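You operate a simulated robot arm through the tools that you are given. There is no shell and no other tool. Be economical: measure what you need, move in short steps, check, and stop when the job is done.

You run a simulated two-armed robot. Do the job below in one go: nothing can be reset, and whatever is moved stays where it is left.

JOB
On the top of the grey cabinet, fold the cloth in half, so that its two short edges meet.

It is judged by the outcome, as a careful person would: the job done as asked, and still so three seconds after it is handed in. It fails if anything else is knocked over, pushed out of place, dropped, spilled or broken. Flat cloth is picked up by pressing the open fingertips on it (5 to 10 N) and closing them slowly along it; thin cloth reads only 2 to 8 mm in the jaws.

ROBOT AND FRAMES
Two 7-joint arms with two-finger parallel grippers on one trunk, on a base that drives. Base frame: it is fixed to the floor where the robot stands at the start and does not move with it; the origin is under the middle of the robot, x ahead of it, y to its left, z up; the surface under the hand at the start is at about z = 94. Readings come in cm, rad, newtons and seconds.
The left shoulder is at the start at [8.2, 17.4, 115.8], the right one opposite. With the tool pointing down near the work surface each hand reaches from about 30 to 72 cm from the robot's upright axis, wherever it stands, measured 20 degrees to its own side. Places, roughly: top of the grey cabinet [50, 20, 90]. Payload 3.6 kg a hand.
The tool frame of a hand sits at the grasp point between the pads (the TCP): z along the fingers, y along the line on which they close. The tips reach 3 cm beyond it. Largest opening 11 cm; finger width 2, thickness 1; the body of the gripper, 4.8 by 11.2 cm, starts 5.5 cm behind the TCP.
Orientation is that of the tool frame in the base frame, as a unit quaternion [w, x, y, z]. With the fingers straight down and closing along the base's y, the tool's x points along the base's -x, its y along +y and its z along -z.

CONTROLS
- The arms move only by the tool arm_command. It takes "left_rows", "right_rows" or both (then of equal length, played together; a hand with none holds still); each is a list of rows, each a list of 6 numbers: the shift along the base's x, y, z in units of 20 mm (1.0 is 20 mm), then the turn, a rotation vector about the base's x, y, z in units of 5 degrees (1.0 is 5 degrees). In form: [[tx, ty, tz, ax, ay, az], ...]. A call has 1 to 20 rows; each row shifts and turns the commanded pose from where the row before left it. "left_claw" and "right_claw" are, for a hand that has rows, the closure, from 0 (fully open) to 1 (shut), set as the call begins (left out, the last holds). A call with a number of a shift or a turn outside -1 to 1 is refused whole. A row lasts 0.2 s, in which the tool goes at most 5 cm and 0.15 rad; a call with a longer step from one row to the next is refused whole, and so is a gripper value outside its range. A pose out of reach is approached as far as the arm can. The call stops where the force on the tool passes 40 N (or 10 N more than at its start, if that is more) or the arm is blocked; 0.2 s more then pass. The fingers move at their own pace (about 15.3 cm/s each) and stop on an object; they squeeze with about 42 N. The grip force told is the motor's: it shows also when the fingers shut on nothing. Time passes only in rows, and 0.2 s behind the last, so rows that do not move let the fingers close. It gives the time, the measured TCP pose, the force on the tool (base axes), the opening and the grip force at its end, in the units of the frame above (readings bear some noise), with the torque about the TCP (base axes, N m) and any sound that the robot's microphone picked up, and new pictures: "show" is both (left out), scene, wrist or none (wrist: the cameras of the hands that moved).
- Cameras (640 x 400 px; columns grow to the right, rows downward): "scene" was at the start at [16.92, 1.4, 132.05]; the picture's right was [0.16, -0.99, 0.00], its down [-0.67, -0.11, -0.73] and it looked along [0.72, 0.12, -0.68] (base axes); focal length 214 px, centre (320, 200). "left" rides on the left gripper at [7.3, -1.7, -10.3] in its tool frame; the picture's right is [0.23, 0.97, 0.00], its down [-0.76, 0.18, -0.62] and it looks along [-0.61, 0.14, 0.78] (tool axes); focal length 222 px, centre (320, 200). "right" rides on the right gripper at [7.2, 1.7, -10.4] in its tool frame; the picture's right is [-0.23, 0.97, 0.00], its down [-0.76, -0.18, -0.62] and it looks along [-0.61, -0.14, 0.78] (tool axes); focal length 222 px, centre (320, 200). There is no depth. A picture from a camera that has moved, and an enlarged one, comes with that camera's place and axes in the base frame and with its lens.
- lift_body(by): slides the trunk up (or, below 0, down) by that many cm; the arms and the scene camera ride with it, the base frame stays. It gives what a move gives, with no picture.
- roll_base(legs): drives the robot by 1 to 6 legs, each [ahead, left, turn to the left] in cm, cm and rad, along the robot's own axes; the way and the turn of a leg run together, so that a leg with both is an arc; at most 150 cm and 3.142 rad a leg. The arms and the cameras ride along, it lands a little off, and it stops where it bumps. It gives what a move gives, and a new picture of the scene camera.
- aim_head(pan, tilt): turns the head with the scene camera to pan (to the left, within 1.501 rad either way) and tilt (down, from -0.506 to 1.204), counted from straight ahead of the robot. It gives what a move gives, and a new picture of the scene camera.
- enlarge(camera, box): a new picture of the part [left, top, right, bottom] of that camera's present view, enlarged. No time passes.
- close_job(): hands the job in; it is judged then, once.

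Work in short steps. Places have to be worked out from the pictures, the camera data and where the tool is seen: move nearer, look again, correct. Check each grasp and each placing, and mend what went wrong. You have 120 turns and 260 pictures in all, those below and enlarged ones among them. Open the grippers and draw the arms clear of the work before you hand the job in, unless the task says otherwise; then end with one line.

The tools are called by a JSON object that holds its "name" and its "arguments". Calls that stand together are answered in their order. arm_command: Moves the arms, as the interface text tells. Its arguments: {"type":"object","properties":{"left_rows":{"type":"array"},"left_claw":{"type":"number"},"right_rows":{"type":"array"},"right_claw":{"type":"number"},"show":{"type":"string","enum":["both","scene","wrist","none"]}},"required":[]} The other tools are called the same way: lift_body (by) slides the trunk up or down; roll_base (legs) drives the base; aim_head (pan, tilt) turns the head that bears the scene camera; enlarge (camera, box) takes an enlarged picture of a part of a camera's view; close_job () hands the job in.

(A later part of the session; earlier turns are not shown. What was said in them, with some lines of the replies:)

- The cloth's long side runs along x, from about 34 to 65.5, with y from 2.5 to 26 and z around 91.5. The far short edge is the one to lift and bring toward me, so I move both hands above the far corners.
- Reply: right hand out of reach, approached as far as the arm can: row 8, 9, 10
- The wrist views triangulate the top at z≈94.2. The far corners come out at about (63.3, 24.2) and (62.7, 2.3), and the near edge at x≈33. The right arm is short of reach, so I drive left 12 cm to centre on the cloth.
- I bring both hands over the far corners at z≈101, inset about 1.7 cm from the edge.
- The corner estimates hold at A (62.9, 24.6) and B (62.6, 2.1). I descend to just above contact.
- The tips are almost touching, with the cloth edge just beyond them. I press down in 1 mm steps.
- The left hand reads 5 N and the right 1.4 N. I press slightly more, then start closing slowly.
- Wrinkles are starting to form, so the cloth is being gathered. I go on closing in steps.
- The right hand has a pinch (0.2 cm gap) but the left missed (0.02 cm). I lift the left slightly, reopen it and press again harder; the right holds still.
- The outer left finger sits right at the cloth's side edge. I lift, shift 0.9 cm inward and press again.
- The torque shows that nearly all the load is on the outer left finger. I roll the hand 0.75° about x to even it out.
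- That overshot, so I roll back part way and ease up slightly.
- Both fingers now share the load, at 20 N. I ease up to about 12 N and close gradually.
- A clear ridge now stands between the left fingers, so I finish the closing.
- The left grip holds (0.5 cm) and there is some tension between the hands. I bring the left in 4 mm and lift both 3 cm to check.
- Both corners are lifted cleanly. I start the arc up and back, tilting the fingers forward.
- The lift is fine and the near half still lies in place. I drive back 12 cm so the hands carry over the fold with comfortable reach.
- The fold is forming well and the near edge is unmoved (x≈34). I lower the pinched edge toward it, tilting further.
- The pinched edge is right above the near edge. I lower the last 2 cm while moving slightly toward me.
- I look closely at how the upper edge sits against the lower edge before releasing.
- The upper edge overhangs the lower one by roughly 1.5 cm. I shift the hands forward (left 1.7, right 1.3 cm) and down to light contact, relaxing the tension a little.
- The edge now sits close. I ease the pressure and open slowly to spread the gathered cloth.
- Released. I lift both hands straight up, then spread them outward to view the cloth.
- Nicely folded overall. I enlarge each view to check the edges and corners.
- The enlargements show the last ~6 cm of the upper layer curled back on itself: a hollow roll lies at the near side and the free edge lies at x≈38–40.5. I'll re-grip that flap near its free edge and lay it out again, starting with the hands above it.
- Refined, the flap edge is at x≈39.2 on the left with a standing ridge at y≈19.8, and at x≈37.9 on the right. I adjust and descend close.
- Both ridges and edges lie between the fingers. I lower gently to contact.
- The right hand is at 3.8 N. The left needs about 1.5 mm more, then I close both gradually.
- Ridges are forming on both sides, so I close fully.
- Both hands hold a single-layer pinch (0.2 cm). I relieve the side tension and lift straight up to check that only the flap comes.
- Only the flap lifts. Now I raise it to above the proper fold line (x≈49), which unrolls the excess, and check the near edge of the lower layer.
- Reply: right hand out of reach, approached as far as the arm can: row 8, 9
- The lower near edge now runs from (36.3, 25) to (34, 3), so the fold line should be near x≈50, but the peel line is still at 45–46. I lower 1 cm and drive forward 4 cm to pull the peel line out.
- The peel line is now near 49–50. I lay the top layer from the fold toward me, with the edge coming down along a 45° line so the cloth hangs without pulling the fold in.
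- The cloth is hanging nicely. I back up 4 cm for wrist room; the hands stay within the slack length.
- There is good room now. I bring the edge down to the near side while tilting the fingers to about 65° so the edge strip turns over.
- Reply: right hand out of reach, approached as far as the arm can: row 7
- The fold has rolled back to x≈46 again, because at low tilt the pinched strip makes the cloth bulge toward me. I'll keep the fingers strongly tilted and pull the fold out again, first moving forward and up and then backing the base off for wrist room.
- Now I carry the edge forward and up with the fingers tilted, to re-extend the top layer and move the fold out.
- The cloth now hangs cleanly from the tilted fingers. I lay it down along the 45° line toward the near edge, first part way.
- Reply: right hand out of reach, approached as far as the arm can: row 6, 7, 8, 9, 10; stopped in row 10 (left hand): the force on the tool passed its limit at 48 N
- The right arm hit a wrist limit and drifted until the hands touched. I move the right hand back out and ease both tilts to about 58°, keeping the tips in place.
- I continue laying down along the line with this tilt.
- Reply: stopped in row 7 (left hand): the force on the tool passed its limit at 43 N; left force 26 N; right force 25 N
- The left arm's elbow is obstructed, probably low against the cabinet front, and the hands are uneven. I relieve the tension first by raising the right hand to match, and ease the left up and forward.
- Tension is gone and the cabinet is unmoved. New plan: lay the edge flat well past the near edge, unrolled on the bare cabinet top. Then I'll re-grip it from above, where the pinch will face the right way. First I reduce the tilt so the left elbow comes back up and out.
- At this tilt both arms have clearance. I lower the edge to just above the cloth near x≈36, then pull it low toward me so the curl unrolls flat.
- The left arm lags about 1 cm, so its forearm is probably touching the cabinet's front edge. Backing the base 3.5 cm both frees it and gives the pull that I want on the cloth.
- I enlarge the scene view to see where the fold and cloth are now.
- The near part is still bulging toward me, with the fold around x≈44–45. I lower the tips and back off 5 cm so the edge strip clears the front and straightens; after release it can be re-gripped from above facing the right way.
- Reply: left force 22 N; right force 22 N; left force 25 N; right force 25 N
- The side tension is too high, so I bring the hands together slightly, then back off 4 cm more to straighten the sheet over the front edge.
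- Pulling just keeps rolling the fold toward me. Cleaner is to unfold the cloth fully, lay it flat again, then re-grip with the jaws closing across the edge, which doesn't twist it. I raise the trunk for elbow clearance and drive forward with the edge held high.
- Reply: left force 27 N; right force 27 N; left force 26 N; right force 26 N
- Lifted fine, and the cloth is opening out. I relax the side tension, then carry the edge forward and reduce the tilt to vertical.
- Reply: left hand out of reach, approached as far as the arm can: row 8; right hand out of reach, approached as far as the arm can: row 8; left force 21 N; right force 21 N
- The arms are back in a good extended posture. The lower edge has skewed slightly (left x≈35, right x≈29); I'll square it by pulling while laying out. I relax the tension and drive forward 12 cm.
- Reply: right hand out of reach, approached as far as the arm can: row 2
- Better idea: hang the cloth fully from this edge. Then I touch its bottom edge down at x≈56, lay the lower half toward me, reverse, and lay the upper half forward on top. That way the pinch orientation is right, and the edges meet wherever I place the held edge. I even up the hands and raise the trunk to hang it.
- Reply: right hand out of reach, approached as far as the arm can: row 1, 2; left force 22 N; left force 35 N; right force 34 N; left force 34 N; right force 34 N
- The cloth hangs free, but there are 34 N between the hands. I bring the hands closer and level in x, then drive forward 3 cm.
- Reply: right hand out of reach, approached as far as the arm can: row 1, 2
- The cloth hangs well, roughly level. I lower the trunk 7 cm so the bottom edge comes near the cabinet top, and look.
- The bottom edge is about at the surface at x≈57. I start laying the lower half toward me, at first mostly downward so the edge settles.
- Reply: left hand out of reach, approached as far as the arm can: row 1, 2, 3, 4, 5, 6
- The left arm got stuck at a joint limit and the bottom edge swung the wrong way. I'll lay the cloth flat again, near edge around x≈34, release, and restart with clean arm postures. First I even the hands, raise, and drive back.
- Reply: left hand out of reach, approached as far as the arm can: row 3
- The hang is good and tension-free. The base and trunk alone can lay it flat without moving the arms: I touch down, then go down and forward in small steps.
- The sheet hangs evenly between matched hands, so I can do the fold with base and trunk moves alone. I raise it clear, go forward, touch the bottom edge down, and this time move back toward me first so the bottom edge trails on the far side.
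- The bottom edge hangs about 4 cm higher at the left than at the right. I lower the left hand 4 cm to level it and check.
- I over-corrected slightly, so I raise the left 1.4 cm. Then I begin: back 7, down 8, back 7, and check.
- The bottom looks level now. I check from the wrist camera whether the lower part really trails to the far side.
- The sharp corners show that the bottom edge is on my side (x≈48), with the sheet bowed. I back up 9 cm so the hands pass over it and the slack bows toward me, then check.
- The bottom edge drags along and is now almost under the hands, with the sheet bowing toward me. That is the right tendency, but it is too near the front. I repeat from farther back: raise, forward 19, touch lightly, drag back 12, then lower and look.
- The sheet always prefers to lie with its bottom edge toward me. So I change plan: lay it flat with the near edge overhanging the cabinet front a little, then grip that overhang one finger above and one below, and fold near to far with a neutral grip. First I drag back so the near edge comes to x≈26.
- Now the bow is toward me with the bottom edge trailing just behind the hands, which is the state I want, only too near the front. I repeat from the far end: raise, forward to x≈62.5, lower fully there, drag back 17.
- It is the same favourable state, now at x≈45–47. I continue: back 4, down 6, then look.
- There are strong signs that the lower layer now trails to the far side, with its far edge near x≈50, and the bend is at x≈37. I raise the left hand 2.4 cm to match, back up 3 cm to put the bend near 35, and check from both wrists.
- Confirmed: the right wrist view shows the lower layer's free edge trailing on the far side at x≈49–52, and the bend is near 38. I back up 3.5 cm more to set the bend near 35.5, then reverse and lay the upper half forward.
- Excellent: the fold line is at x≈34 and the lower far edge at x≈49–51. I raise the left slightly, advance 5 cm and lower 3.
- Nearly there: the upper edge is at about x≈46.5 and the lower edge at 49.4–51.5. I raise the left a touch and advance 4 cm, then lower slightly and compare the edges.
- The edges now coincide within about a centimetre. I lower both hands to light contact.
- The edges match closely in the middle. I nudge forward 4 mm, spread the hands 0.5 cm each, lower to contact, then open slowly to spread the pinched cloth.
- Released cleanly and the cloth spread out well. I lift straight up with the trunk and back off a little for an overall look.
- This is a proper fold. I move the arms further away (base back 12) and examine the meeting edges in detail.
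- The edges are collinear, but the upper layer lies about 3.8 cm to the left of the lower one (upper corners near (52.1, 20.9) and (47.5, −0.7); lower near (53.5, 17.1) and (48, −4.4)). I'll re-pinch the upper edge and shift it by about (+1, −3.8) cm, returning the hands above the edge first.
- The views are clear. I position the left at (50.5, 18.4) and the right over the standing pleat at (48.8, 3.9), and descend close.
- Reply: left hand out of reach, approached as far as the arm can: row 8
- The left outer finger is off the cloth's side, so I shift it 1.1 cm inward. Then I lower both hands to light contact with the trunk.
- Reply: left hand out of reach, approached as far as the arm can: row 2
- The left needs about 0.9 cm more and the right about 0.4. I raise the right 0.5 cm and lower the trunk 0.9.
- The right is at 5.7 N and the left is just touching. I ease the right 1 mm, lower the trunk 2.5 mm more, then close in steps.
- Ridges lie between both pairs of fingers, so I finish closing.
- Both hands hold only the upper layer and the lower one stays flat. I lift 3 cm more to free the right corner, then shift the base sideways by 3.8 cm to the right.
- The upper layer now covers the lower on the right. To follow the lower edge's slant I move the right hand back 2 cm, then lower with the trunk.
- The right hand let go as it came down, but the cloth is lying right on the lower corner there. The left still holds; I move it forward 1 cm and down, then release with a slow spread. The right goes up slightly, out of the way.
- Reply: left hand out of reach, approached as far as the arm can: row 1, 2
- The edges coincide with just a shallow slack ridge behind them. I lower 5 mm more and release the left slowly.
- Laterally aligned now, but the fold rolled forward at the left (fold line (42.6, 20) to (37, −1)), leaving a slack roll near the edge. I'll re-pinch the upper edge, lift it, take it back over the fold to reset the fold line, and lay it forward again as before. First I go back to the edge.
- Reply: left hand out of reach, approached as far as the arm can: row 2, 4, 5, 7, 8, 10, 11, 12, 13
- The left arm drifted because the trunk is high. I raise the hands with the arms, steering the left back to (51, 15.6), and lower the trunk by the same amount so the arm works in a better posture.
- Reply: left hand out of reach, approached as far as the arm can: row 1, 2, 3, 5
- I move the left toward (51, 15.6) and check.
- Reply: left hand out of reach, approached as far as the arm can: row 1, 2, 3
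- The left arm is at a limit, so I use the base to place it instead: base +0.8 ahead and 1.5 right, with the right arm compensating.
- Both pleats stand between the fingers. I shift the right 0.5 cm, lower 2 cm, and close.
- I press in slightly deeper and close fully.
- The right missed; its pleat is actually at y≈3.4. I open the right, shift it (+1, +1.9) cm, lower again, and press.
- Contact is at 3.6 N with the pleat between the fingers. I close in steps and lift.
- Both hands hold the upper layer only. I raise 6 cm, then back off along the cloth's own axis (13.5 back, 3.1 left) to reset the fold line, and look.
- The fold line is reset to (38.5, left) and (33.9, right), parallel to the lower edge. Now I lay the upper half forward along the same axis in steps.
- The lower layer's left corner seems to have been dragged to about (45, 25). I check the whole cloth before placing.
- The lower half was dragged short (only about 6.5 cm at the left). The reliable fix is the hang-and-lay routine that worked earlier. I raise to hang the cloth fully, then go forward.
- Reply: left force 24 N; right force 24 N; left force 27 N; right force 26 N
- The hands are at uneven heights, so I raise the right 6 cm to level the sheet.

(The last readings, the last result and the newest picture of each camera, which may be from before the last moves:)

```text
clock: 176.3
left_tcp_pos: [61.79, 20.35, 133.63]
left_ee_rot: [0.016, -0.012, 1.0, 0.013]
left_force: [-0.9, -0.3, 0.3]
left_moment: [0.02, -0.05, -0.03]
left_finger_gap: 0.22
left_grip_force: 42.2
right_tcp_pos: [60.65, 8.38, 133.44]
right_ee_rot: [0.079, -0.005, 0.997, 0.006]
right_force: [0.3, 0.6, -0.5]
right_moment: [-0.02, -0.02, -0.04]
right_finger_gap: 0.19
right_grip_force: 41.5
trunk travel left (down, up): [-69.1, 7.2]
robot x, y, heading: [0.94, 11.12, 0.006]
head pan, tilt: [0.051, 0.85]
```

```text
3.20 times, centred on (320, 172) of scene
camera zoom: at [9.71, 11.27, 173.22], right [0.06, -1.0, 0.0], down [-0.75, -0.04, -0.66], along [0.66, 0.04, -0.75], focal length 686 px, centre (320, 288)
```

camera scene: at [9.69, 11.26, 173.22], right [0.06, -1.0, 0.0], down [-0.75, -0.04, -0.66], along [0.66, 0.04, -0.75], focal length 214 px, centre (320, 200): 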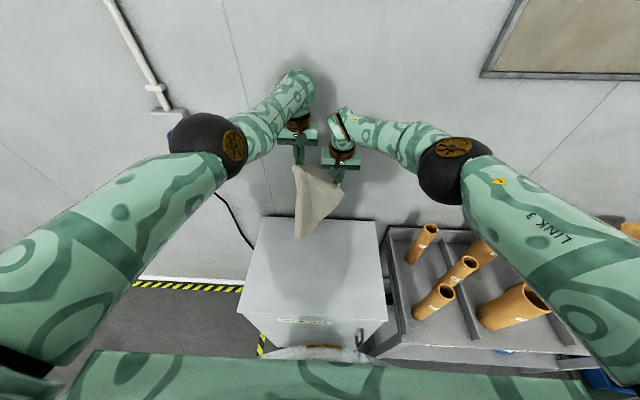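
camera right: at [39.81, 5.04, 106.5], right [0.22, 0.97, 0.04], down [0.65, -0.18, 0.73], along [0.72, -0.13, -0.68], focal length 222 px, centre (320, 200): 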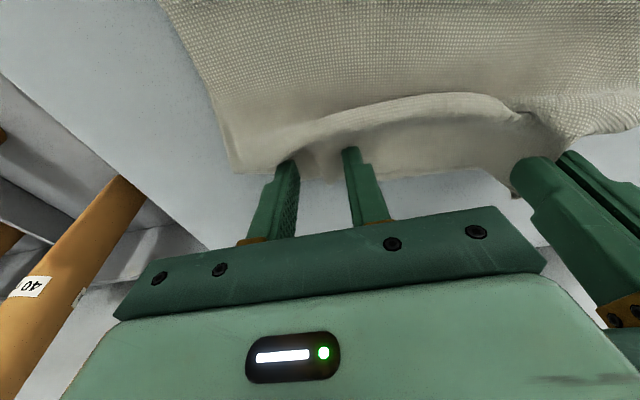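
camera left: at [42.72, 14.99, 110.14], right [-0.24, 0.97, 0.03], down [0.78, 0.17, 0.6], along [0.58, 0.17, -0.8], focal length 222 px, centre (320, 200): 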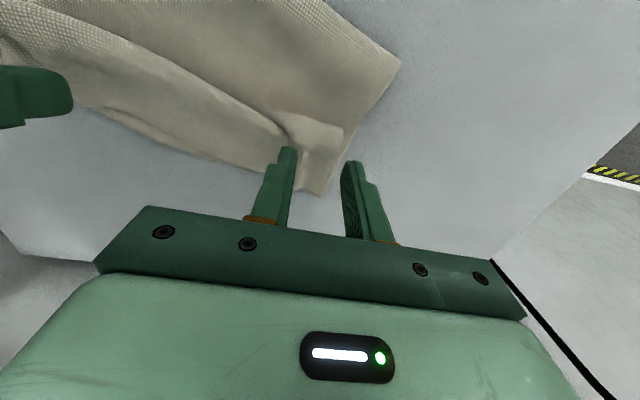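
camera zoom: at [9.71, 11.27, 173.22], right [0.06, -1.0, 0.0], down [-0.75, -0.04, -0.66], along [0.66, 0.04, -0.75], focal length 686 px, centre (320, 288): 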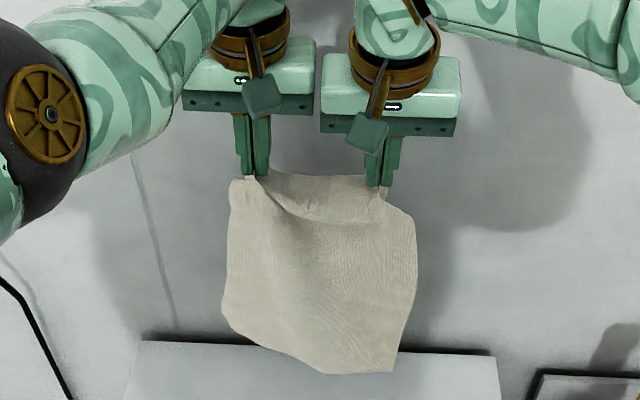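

Level enough, and the left will sink slightly more as the trunk lowers, as in the run that worked. I lower at the far end, drag back 17 + 4, lower 6, and look.

{"name": "lift_body", "arguments": {"by": -17.3}}

{"name": "roll_base", "arguments": {"legs": [[-17, 0, 0], [-4, 0, 0]]}}

{"name": "lift_body", "arguments": {"by": -6}}

{"name": "enlarge", "arguments": {"camera": "right", "box": [100, 0, 640, 250]}}

{"name": "enlarge", "arguments": {"camera": "scene", "box": [240, 100, 420, 212]}}

```text
clock: 178.2
left_tcp_pos: [61.95, 20.16, 115.56]
left_ee_rot: [0.009, -0.013, 1.0, 0.013]
left_force: [0.6, 0.0, -0.4]
left_moment: [0.02, -0.02, -0.01]
left_finger_gap: 0.19
left_grip_force: 41.8
right_tcp_pos: [60.64, 8.49, 116.19]
right_ee_rot: [0.079, -0.005, 0.997, 0.006]
right_force: [-0.2, 0.4, 0.0]
right_moment: [-0.03, -0.01, -0.02]
right_finger_gap: 0.2
right_grip_force: 41.7
trunk travel left (down, up): [-51.8, 24.5]
robot x, y, heading: [1.08, 11.08, 0.003]
head pan, tilt: [0.051, 0.85]
```

```text
clock: 180.2
left_tcp_pos: [41.61, 20.04, 115.31]
left_ee_rot: [0.006, -0.012, 1.0, 0.013]
left_force: [0.2, 0.5, 0.6]
left_moment: [0.02, 0.04, -0.01]
left_finger_gap: 0.21
left_grip_force: 42.5
right_tcp_pos: [40.34, 8.27, 115.85]
right_ee_rot: [0.076, -0.005, 0.997, 0.006]
right_force: [0.6, 0.5, -0.2]
right_moment: [0.0, 0.03, 0.0]
right_finger_gap: 0.16
right_grip_force: 41.8
trunk travel left (down, up): [-51.8, 24.5]
robot x, y, heading: [-20.0, 10.9, 0.006]
head pan, tilt: [0.051, 0.85]
camera scene: at [-9.48, 11.22, 155.81], right [0.05, -1.0, 0.0], down [-0.75, -0.04, -0.66], along [0.66, 0.04, -0.75], focal length 214 px, centre (320, 200)
```

scene: 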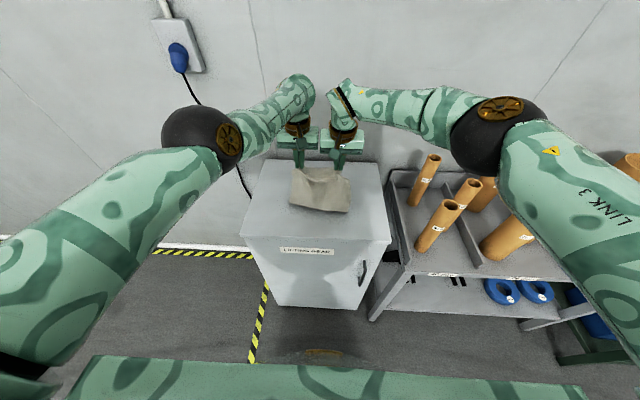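

```text
clock: 181.2
left_tcp_pos: [41.52, 20.08, 108.48]
left_ee_rot: [0.001, -0.011, 1.0, 0.014]
left_force: [0.5, 0.5, 0.0]
left_moment: [0.02, -0.02, -0.04]
left_finger_gap: 0.22
left_grip_force: 41.6
right_tcp_pos: [39.9, 8.33, 110.17]
right_ee_rot: [0.08, -0.004, 0.997, 0.005]
right_force: [-0.3, 0.1, 0.4]
right_moment: [-0.01, 0.02, -0.01]
right_finger_gap: 0.17
right_grip_force: 42.3
trunk travel left (down, up): [-45.8, 30.5]
robot x, y, heading: [-20.18, 10.95, 0.004]
head pan, tilt: [0.051, 0.85]
```

```text
1.19 times, centred on (370, 125) of right
camera zoom: at [31.06, 9.8, 119.33], right [0.22, 0.98, 0.05], down [0.66, -0.18, 0.73], along [0.72, -0.13, -0.68], focal length 263 px, centre (261, 289)
```

zoom: 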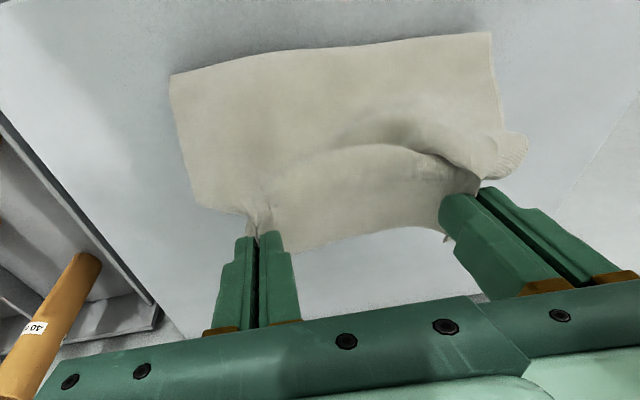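

```text
3.56 times, centred on (330, 156) of scene
camera zoom: at [-9.09, 11.22, 149.84], right [0.05, -1.0, 0.0], down [-0.75, -0.04, -0.66], along [0.66, 0.04, -0.75], focal length 763 px, centre (284, 356)
```

zoom: 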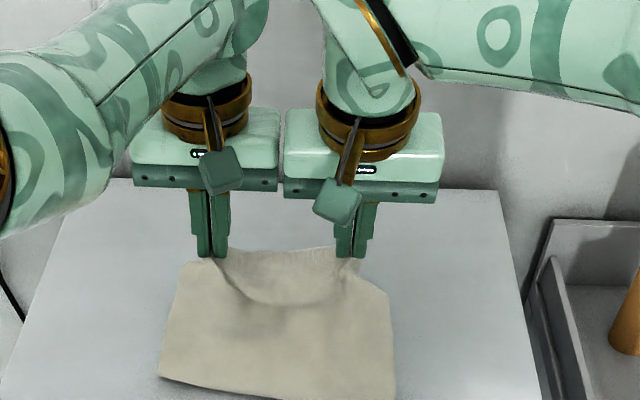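

The geometry matches the successful run at this stage. I repeat its next step, back 4 cm, and verify whether the lower layer trails.

{"name": "roll_base", "arguments": {"legs": [[-4.5, 0, 0]]}}

{"name": "enlarge", "arguments": {"camera": "right", "box": [100, 0, 640, 250]}}

{"name": "enlarge", "arguments": {"camera": "left", "box": [0, 0, 540, 250]}}

```text
clock: 182.1
left_tcp_pos: [36.8, 19.97, 108.65]
left_ee_rot: [0.0, -0.012, 1.0, 0.013]
left_force: [0.1, -0.8, 0.2]
left_moment: [0.05, -0.01, -0.03]
left_finger_gap: 0.21
left_grip_force: 41.9
right_tcp_pos: [35.24, 8.26, 110.21]
right_ee_rot: [0.08, -0.004, 0.997, 0.004]
right_force: [-0.8, -0.2, -0.5]
right_moment: [-0.02, -0.04, -0.01]
right_finger_gap: 0.19
right_grip_force: 41.8
trunk travel left (down, up): [-45.8, 30.5]
robot x, y, heading: [-24.23, 10.88, 0.004]
head pan, tilt: [0.051, 0.85]
camera scene: at [-13.76, 11.19, 149.84], right [0.05, -1.0, 0.0], down [-0.75, -0.04, -0.66], along [0.66, 0.04, -0.75], focal length 214 px, centre (320, 200)
```

scene: 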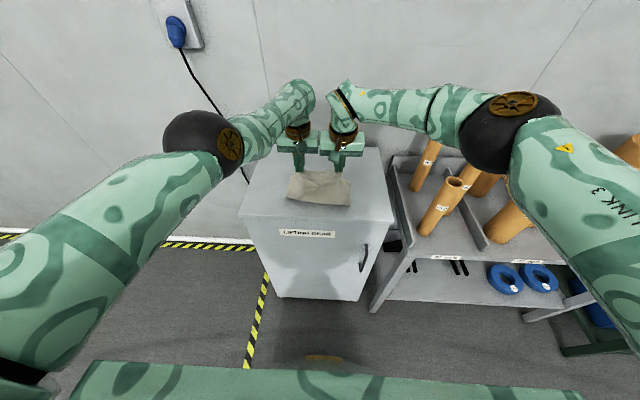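

```text
1.19 times, centred on (370, 125) of right
camera zoom: at [26.41, 9.76, 119.34], right [0.22, 0.98, 0.05], down [0.65, -0.18, 0.73], along [0.72, -0.13, -0.68], focal length 263 px, centre (261, 289)
```

zoom: 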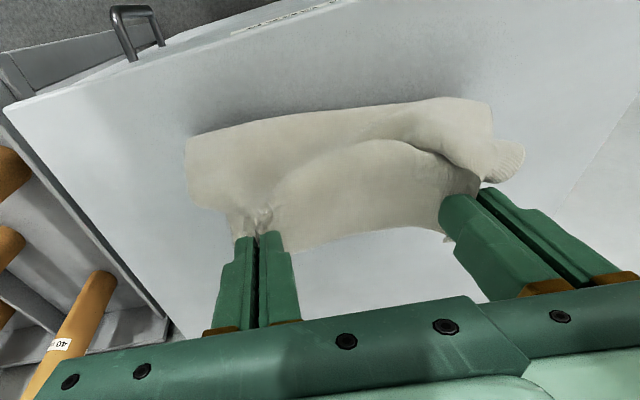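

```text
1.19 times, centred on (270, 125) of left
camera zoom: at [29.6, 17.9, 118.9], right [-0.25, 0.97, 0.03], down [0.76, 0.18, 0.63], along [0.6, 0.18, -0.78], focal length 263 px, centre (379, 289)
```

zoom: 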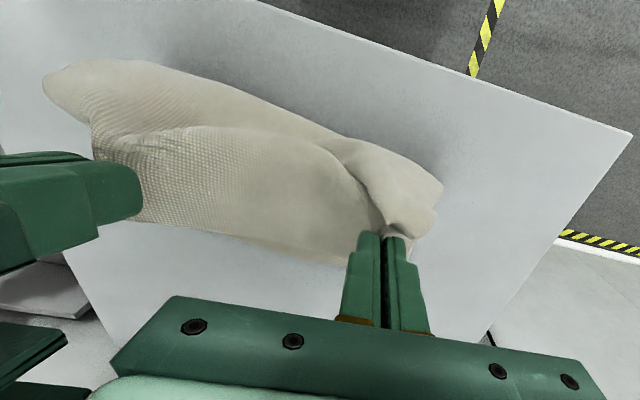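

The lower layer does trail: its edge peeks out at x≈43–44.5, y 3.6–26, nearly square and centred under the hands. I set the bend at x≈29 (still on the top), then start laying forward.

{"name": "roll_base", "arguments": {"legs": [[-5.0, 0, 0]]}}

{"name": "lift_body", "arguments": {"by": -2}}

{"name": "roll_base", "arguments": {"legs": [[4.5, 0, 0]]}}

{"name": "lift_body", "arguments": {"by": -2.5}}

{"name": "enlarge", "arguments": {"camera": "right", "box": [100, 0, 640, 250]}}

{"name": "enlarge", "arguments": {"camera": "scene", "box": [240, 120, 400, 220]}}

```text
clock: 183.0
left_tcp_pos: [31.78, 20.1, 108.57]
left_ee_rot: [0.0, -0.012, 1.0, 0.013]
left_force: [-0.2, -0.3, -0.4]
left_moment: [0.03, -0.02, 0.0]
left_finger_gap: 0.16
left_grip_force: 41.7
right_tcp_pos: [30.22, 8.24, 110.28]
right_ee_rot: [0.079, -0.004, 0.997, 0.005]
right_force: [0.3, -0.3, -0.9]
right_moment: [-0.03, -0.01, 0.0]
right_finger_gap: 0.23
right_grip_force: 41.7
trunk travel left (down, up): [-45.8, 30.5]
robot x, y, heading: [-29.04, 10.92, 0.005]
head pan, tilt: [0.051, 0.85]
camera scene: at [-18.79, 11.17, 149.84], right [0.05, -1.0, 0.0], down [-0.75, -0.04, -0.66], along [0.66, 0.04, -0.75], focal length 214 px, centre (320, 200)
```

scene: 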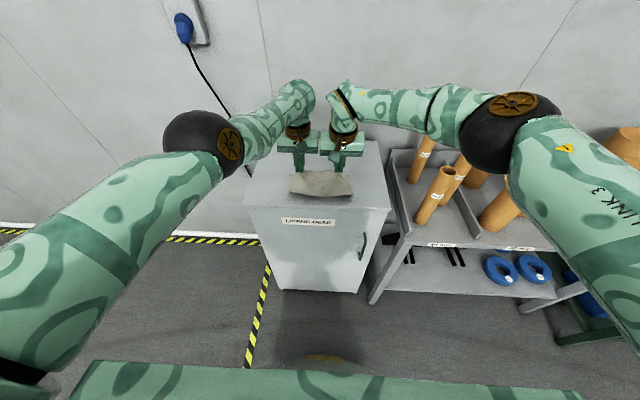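

```text
clock: 183.7
left_tcp_pos: [32.0, 20.02, 106.42]
left_ee_rot: [-0.003, -0.011, 1.0, 0.014]
left_force: [-0.1, -0.4, -0.5]
left_moment: [0.01, 0.0, -0.02]
left_finger_gap: 0.2
left_grip_force: 42.1
right_tcp_pos: [30.12, 8.17, 108.28]
right_ee_rot: [0.08, -0.003, 0.997, 0.004]
right_force: [-0.6, -0.1, 0.1]
right_moment: [-0.01, 0.0, 0.01]
right_finger_gap: 0.18
right_grip_force: 41.9
trunk travel left (down, up): [-43.8, 32.5]
robot x, y, heading: [-29.35, 10.47, 0.002]
head pan, tilt: [0.051, 0.85]
```

```text
clock: 184.6
left_tcp_pos: [36.2, 19.98, 106.63]
left_ee_rot: [-0.003, -0.012, 1.0, 0.013]
left_force: [0.2, 0.5, -0.7]
left_moment: [0.01, -0.02, -0.04]
left_finger_gap: 0.21
left_grip_force: 41.8
right_tcp_pos: [34.49, 8.29, 108.37]
right_ee_rot: [0.081, -0.004, 0.997, 0.005]
right_force: [-0.5, 0.4, -1.1]
right_moment: [-0.05, 0.0, -0.06]
right_finger_gap: 0.2
right_grip_force: 42.1
trunk travel left (down, up): [-43.8, 32.5]
robot x, y, heading: [-24.8, 10.77, 0.001]
head pan, tilt: [0.051, 0.85]
camera scene: at [-14.14, 11.2, 147.86], right [0.05, -1.0, 0.0], down [-0.75, -0.04, -0.66], along [0.66, 0.04, -0.75], focal length 214 px, centre (320, 200)
```

scene: 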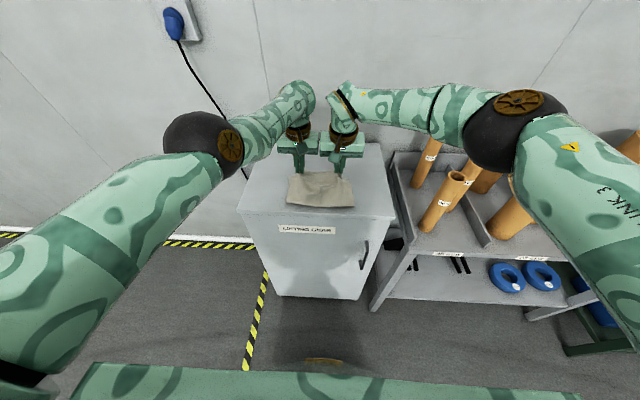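

```text
clock: 185.3
left_tcp_pos: [36.57, 19.96, 103.19]
left_ee_rot: [-0.008, -0.011, 1.0, 0.015]
left_force: [-0.3, -0.8, 0.0]
left_moment: [-0.01, 0.02, -0.04]
left_finger_gap: 0.22
left_grip_force: 42.6
right_tcp_pos: [34.72, 8.2, 105.65]
right_ee_rot: [0.079, -0.005, 0.997, 0.005]
right_force: [0.4, 0.6, 0.4]
right_moment: [-0.04, -0.03, 0.0]
right_finger_gap: 0.17
right_grip_force: 41.2
trunk travel left (down, up): [-41.3, 35.0]
robot x, y, heading: [-24.66, 10.77, 0.001]
head pan, tilt: [0.051, 0.85]
```

```text
1.19 times, centred on (370, 125) of right
camera zoom: at [25.94, 9.73, 114.82], right [0.22, 0.98, 0.05], down [0.65, -0.18, 0.73], along [0.72, -0.13, -0.68], focal length 263 px, centre (261, 289)
```

zoom: 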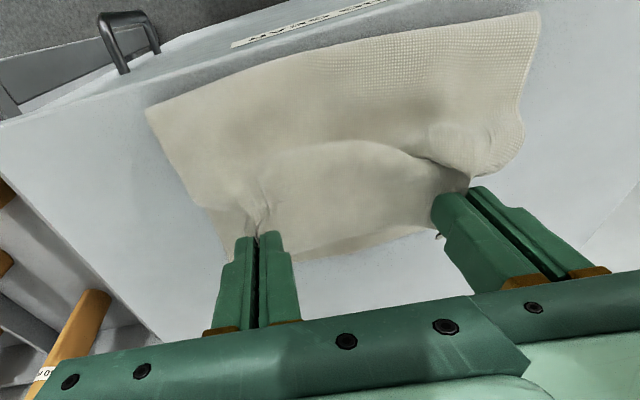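

```text
4.00 times, centred on (320, 170) of scene
camera zoom: at [-13.21, 11.2, 145.3], right [0.05, -1.0, 0.0], down [-0.75, -0.04, -0.66], along [0.66, 0.04, -0.75], focal length 858 px, centre (320, 320)
```

zoom: 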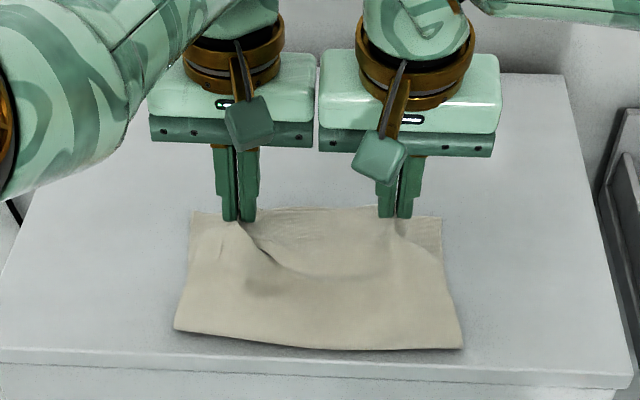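

Excellent: the fold is square at x≈29.2–30.3 and the lower edge at x≈44.3 (y 3.8–25.8), so the halves are equal. I lay the upper edge forward to meet it.

{"name": "roll_base", "arguments": {"legs": [[4, 0, 0]]}}

{"name": "lift_body", "arguments": {"by": -2.5}}

{"name": "arm_command", "arguments": {"right_rows": [[0.35, -0.1, -0.3, 0, 0, 0], [0.3, 0, -0.3, 0, 0, 0]], "show": "none"}}

{"name": "roll_base", "arguments": {"legs": [[2.4, 0, 0]]}}

{"name": "enlarge", "arguments": {"camera": "right", "box": [160, 40, 560, 290]}}

{"name": "enlarge", "arguments": {"camera": "left", "box": [60, 40, 460, 290]}}

```text
clock: 186.2
left_tcp_pos: [40.32, 20.08, 103.61]
left_ee_rot: [-0.007, -0.013, 1.0, 0.014]
left_force: [-0.5, -0.7, 0.4]
left_moment: [0.03, -0.03, 0.02]
left_finger_gap: 0.22
left_grip_force: 42.3
right_tcp_pos: [38.4, 8.25, 105.84]
right_ee_rot: [0.081, -0.005, 0.997, 0.005]
right_force: [-0.1, -0.5, 0.9]
right_moment: [0.02, 0.02, 0.0]
right_finger_gap: 0.18
right_grip_force: 41.6
trunk travel left (down, up): [-41.3, 35.0]
robot x, y, heading: [-20.67, 10.89, 0.002]
head pan, tilt: [0.051, 0.85]
camera scene: at [-9.63, 11.21, 145.35], right [0.05, -1.0, 0.0], down [-0.75, -0.04, -0.66], along [0.66, 0.04, -0.75], focal length 214 px, centre (320, 200)
```

scene: 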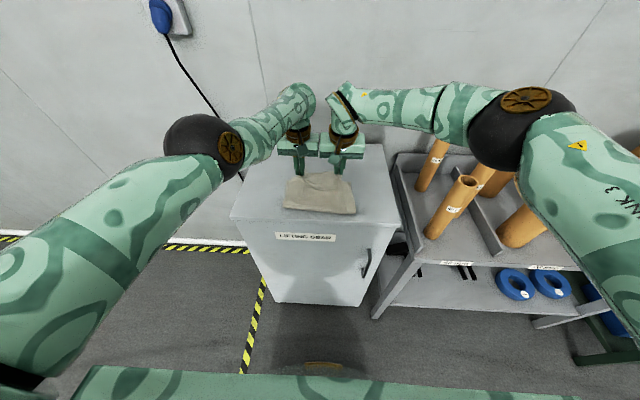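

```text
clock: 186.9
left_tcp_pos: [40.96, 20.01, 100.29]
left_ee_rot: [-0.014, -0.011, 1.0, 0.014]
left_force: [-0.4, -0.8, 0.0]
left_moment: [0.04, -0.07, -0.02]
left_finger_gap: 0.22
left_grip_force: 42.2
right_tcp_pos: [38.75, 8.3, 103.21]
right_ee_rot: [0.08, -0.005, 0.997, 0.004]
right_force: [0.3, 0.2, 0.1]
right_moment: [0.0, -0.01, -0.02]
right_finger_gap: 0.17
right_grip_force: 42.1
trunk travel left (down, up): [-38.8, 37.5]
robot x, y, heading: [-20.94, 10.67, 0.0]
head pan, tilt: [0.051, 0.85]
```

```text
clock: 187.5
left_tcp_pos: [40.8, 19.98, 100.49]
left_ee_rot: [-0.016, -0.012, 1.0, 0.015]
left_force: [0.4, 0.1, 0.2]
left_moment: [-0.02, -0.01, 0.0]
left_finger_gap: 0.23
left_grip_force: 41.8
right_tcp_pos: [40.07, 8.05, 102.01]
right_ee_rot: [0.079, -0.003, 0.997, 0.006]
right_force: [-0.3, 0.1, 0.0]
right_moment: [-0.04, 0.0, -0.02]
right_finger_gap: 0.19
right_grip_force: 41.8
trunk travel left (down, up): [-38.8, 37.5]
robot x, y, heading: [-20.82, 10.43, 0.006]
head pan, tilt: [0.051, 0.85]
```

```text
clock: 188.3
left_tcp_pos: [43.23, 20.0, 100.33]
left_ee_rot: [-0.015, -0.012, 1.0, 0.014]
left_force: [-0.1, 0.2, 0.3]
left_moment: [-0.03, 0.0, -0.05]
left_finger_gap: 0.21
left_grip_force: 42.4
right_tcp_pos: [42.34, 7.99, 101.92]
right_ee_rot: [0.079, -0.006, 0.997, 0.006]
right_force: [0.8, 0.4, -0.5]
right_moment: [-0.02, 0.03, -0.02]
right_finger_gap: 0.18
right_grip_force: 41.5
trunk travel left (down, up): [-38.8, 37.5]
robot x, y, heading: [-18.81, 10.81, 0.007]
head pan, tilt: [0.051, 0.85]
camera scene: at [-6.2, 11.22, 142.79], right [0.05, -1.0, 0.0], down [-0.75, -0.04, -0.66], along [0.66, 0.04, -0.75], focal length 214 px, centre (320, 200)
```

scene: 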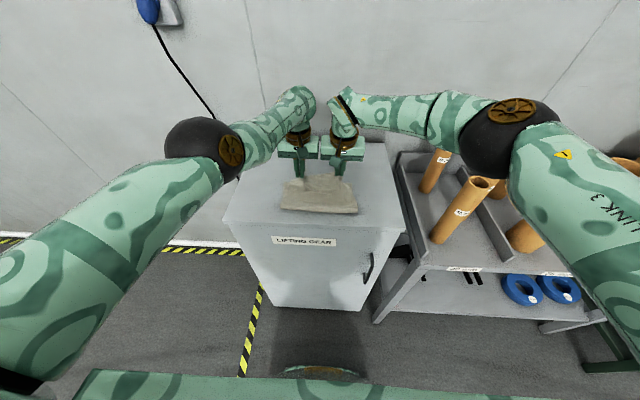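

```text
1.60 times, centred on (360, 165) of right
camera zoom: at [33.52, 9.55, 111.15], right [0.21, 0.98, 0.05], down [0.66, -0.18, 0.73], along [0.72, -0.13, -0.68], focal length 355 px, centre (256, 256)
```

zoom: 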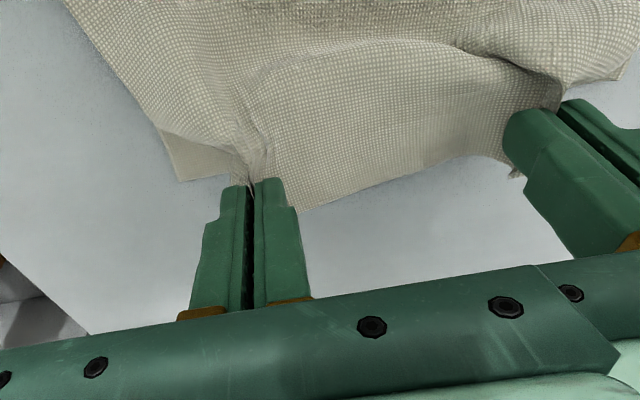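

```text
1.60 times, centred on (260, 165) of left
camera zoom: at [36.3, 17.8, 110.84], right [-0.25, 0.97, 0.04], down [0.78, 0.18, 0.61], along [0.58, 0.18, -0.8], focal length 355 px, centre (416, 256)
```

zoom: 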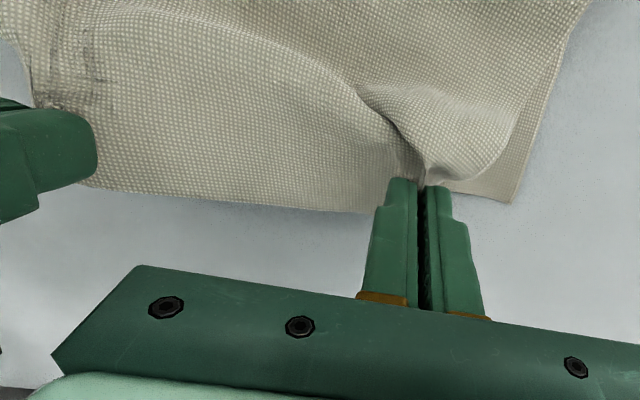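

The corners line up: lower corners at (43.8, 25.6) and (44.3, 3.4), with the upper edge right above. I lower both hands to the surface and release slowly, spreading the pinches.

{"name": "arm_command", "arguments": {"left_rows": [[0, 0.08, -0.29, 0, 0, 0], [0, 0.08, -0.29, 0, 0, 0], [0, 0.08, -0.29, 0, 0, 0], [0, 0.08, -0.29, 0, 0, 0], [0, 0, -0.25, 0, 0, 0]], "right_rows": [[-0.05, -0.05, -0.45, 0, 0, 0], [-0.05, -0.05, -0.45, 0, 0, 0], [-0.05, -0.05, -0.45, 0, 0, 0], [0, -0.05, -0.45, 0, 0, 0], [0, 0, -0.4, 0, 0, 0]], "show": "none"}}

{"name": "arm_command", "arguments": {"left_rows": [[0, 0, 0, 0, 0, 0]], "right_rows": [[0, 0, 0, 0, 0, 0]], "left_claw": 0.9, "right_claw": 0.9, "show": "none"}}

{"name": "arm_command", "arguments": {"left_rows": [[0, 0, 0, 0, 0, 0], [0, 0, 0, 0, 0, 0]], "right_rows": [[0, 0, 0, 0, 0, 0], [0, 0, 0, 0, 0, 0]], "left_claw": 0.68, "right_claw": 0.68, "show": "wrist"}}

```text
clock: 189.5
left_tcp_pos: [43.11, 20.7, 97.46]
left_ee_rot: [-0.014, -0.012, 1.0, 0.015]
left_force: [1.2, -0.1, -0.7]
left_moment: [-0.02, 0.0, -0.03]
left_finger_gap: 0.23
left_grip_force: 41.8
right_tcp_pos: [42.01, 7.69, 97.62]
right_ee_rot: [0.08, -0.003, 0.997, 0.005]
right_force: [-0.2, 1.4, 1.1]
right_moment: [0.02, 0.01, -0.04]
right_finger_gap: 0.2
right_grip_force: 41.7
trunk travel left (down, up): [-38.8, 37.5]
robot x, y, heading: [-18.87, 11.19, 0.001]
head pan, tilt: [0.051, 0.85]
```

```text
clock: 189.9
left_tcp_pos: [43.09, 20.83, 97.53]
left_ee_rot: [-0.014, -0.012, 1.0, 0.015]
left_force: [-0.1, -0.2, -0.4]
left_moment: [0.05, 0.01, -0.02]
left_finger_gap: 1.06
left_grip_force: 0.1
right_tcp_pos: [41.99, 7.74, 97.42]
right_ee_rot: [0.079, -0.005, 0.997, 0.005]
right_force: [0.4, 0.1, 1.0]
right_moment: [-0.01, 0.01, 0.0]
right_finger_gap: 1.09
right_grip_force: 0.1
trunk travel left (down, up): [-38.8, 37.5]
robot x, y, heading: [-18.4, 10.92, 0.004]
head pan, tilt: [0.051, 0.85]
```

```text
clock: 190.5
left_tcp_pos: [43.19, 20.59, 97.46]
left_ee_rot: [-0.015, -0.012, 1.0, 0.015]
left_force: [0.1, 0.3, 0.1]
left_moment: [-0.02, 0.02, -0.01]
left_finger_gap: 3.51
left_grip_force: 0.0
right_tcp_pos: [42.04, 7.67, 97.5]
right_ee_rot: [0.079, -0.004, 0.997, 0.006]
right_force: [0.1, 0.4, -0.4]
right_moment: [-0.02, -0.01, 0.04]
right_finger_gap: 3.53
right_grip_force: 0.1
trunk travel left (down, up): [-38.8, 37.5]
robot x, y, heading: [-18.47, 11.07, 0.001]
head pan, tilt: [0.051, 0.85]
camera right: at [33.2, 9.17, 106.72], right [0.21, 0.98, 0.05], down [0.66, -0.18, 0.73], along [0.72, -0.13, -0.68], focal length 222 px, centre (320, 200)
camera left: at [36.19, 18.5, 108.01], right [-0.25, 0.97, 0.04], down [0.78, 0.18, 0.61], along [0.58, 0.18, -0.79], focal length 222 px, centre (320, 200)
```

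right: 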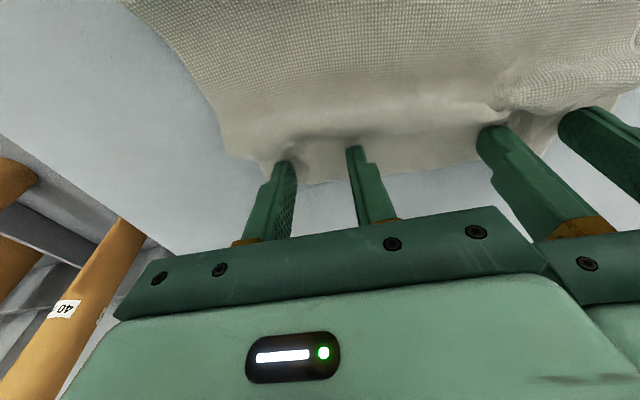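
left: 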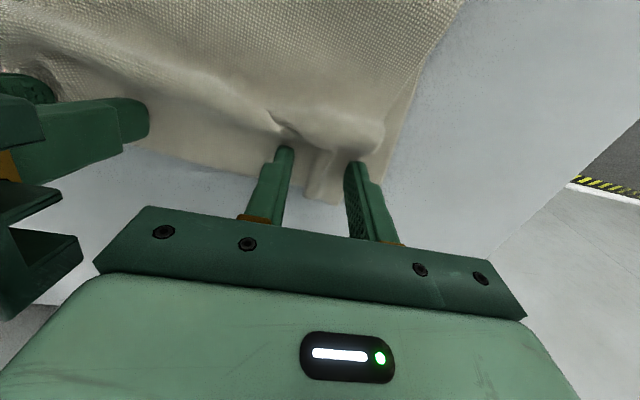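

Released, with the edges together. I lift clear and back away, then check the result.

{"name": "lift_body", "arguments": {"by": 15}}

{"name": "roll_base", "arguments": {"legs": [[-12, 0, 0]]}}

{"name": "enlarge", "arguments": {"camera": "scene", "box": [270, 150, 382, 220]}}

```text
clock: 192.2
left_tcp_pos: [42.65, 20.68, 116.13]
left_ee_rot: [0.017, -0.013, 1.0, 0.014]
left_force: [-0.7, 0.6, 0.3]
left_moment: [-0.03, 0.0, 0.02]
left_finger_gap: 3.53
left_grip_force: 0.1
right_tcp_pos: [42.03, 7.55, 112.56]
right_ee_rot: [0.08, -0.005, 0.997, 0.005]
right_force: [-0.1, -0.1, 0.7]
right_moment: [-0.01, 0.01, 0.07]
right_finger_gap: 3.55
right_grip_force: 0.0
trunk travel left (down, up): [-53.8, 22.5]
robot x, y, heading: [-18.86, 10.71, 0.003]
head pan, tilt: [0.051, 0.85]
```

```text
clock: 193.5
left_tcp_pos: [30.65, 20.65, 116.17]
left_ee_rot: [0.016, -0.012, 1.0, 0.014]
left_force: [-0.7, 0.0, -1.3]
left_moment: [0.04, 0.0, 0.01]
left_finger_gap: 3.51
left_grip_force: 0.0
right_tcp_pos: [30.17, 7.63, 112.49]
right_ee_rot: [0.079, -0.005, 0.997, 0.006]
right_force: [-0.3, 0.2, -1.3]
right_moment: [-0.02, -0.01, 0.03]
right_finger_gap: 3.52
right_grip_force: 0.1
trunk travel left (down, up): [-53.8, 22.5]
robot x, y, heading: [-30.81, 10.75, 0.003]
head pan, tilt: [0.051, 0.85]
camera scene: at [-21.12, 11.17, 157.88], right [0.06, -1.0, 0.0], down [-0.75, -0.04, -0.66], along [0.66, 0.04, -0.75], focal length 214 px, centre (320, 200)
```

scene: 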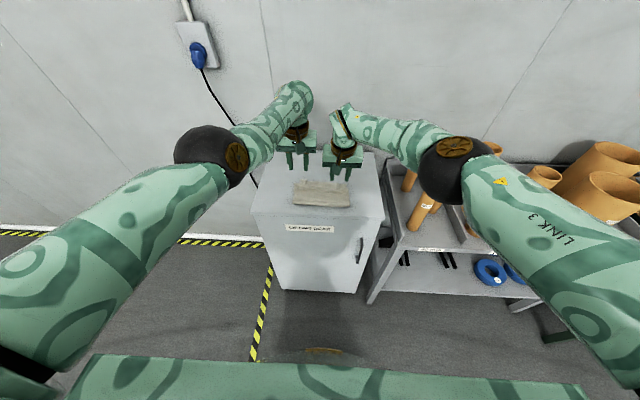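

```text
5.71 times, centred on (326, 185) of scene
camera zoom: at [-21.12, 11.17, 157.88], right [0.06, -1.0, 0.0], down [-0.75, -0.04, -0.66], along [0.66, 0.04, -0.75], focal length 1226 px, centre (286, 286)
```

zoom: 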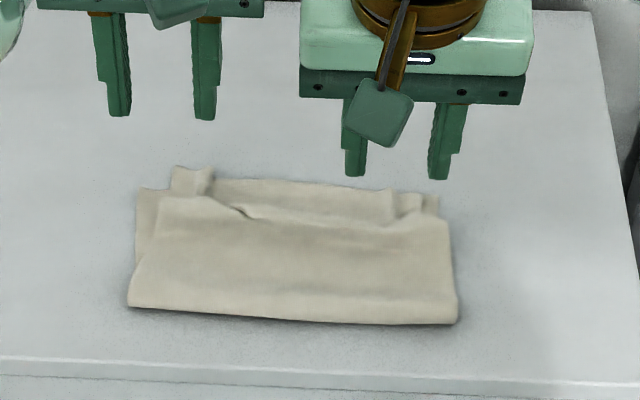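

The cloth is folded in half with its short edges together, square and flat on the cabinet top. I draw the arms clear, open the grippers, and take a last look.

{"name": "roll_base", "arguments": {"legs": [[-20, 0, 0]]}}

{"name": "arm_command", "arguments": {"left_rows": [[0, 0.1, 0.3, 0, 0, 0], [0, 0, 0, 0, 0, 0]], "right_rows": [[0, -0.1, 0.3, 0, 0, 0], [0, 0, 0, 0, 0, 0]], "left_claw": 0.3, "right_claw": 0.3, "show": "none"}}

{"name": "enlarge", "arguments": {"camera": "scene", "box": [260, 120, 400, 208]}}

```text
clock: 195.1
left_tcp_pos: [10.62, 20.65, 116.09]
left_ee_rot: [0.016, -0.013, 1.0, 0.014]
left_force: [1.0, -0.4, 0.6]
left_moment: [0.0, -0.03, 0.02]
left_finger_gap: 3.49
left_grip_force: 0.0
right_tcp_pos: [9.98, 7.64, 112.61]
right_ee_rot: [0.08, -0.005, 0.997, 0.005]
right_force: [-0.5, -0.1, -0.8]
right_moment: [0.0, -0.06, -0.01]
right_finger_gap: 3.54
right_grip_force: 0.0
trunk travel left (down, up): [-53.8, 22.5]
robot x, y, heading: [-50.8, 10.35, 0.004]
head pan, tilt: [0.051, 0.85]
camera scene: at [-41.25, 11.08, 157.89], right [0.06, -1.0, 0.0], down [-0.75, -0.04, -0.66], along [0.66, 0.04, -0.75], focal length 214 px, centre (320, 200)
```

scene: 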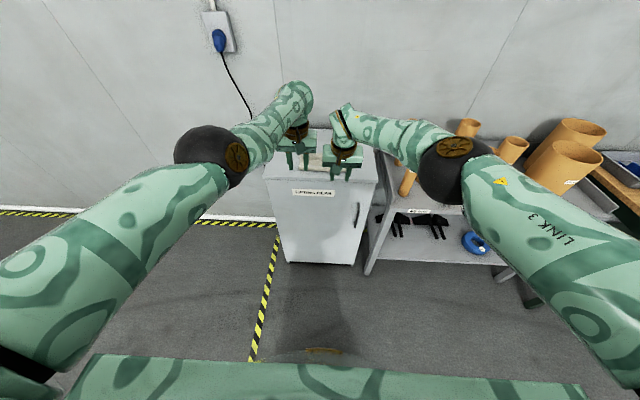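

```text
clock: 195.7
left_tcp_pos: [10.48, 21.01, 116.74]
left_ee_rot: [0.018, -0.013, 1.0, 0.014]
left_force: [-0.6, -1.0, 0.1]
left_moment: [0.01, -0.03, 0.03]
left_finger_gap: 7.73
left_grip_force: 0.0
right_tcp_pos: [10.06, 7.35, 113.26]
right_ee_rot: [0.079, -0.006, 0.997, 0.006]
right_force: [-0.4, 0.8, 0.4]
right_moment: [0.03, 0.02, -0.03]
right_finger_gap: 7.7
right_grip_force: 0.0
trunk travel left (down, up): [-53.8, 22.5]
robot x, y, heading: [-50.73, 10.41, 0.009]
head pan, tilt: [0.051, 0.85]
```

```text
4.55 times, centred on (330, 164) of scene
camera zoom: at [-41.26, 11.09, 157.89], right [0.06, -1.0, 0.0], down [-0.75, -0.04, -0.66], along [0.66, 0.04, -0.75], focal length 975 px, centre (274, 364)
```

zoom: 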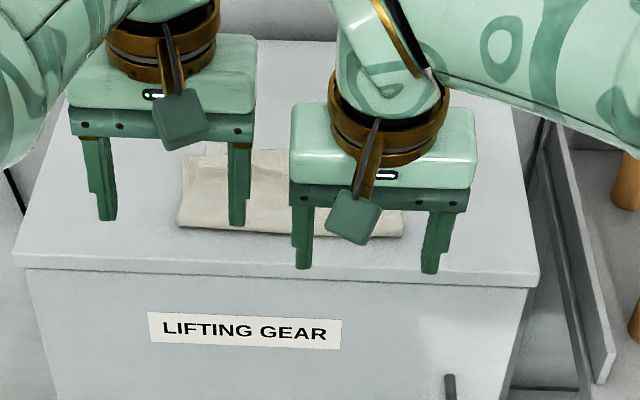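

The folded cloth lies undisturbed, the arms are clear, and the pipes, shelf and cabinet are in place. I hand in.

{"name": "close_job", "arguments": {}}

```text
The job is handed in.
```

The cloth is folded in half on top of the grey cabinet with its two short edges together; a few shallow pleats remain along that edge, and the upper left corner sits about 2 cm inside the lower one.
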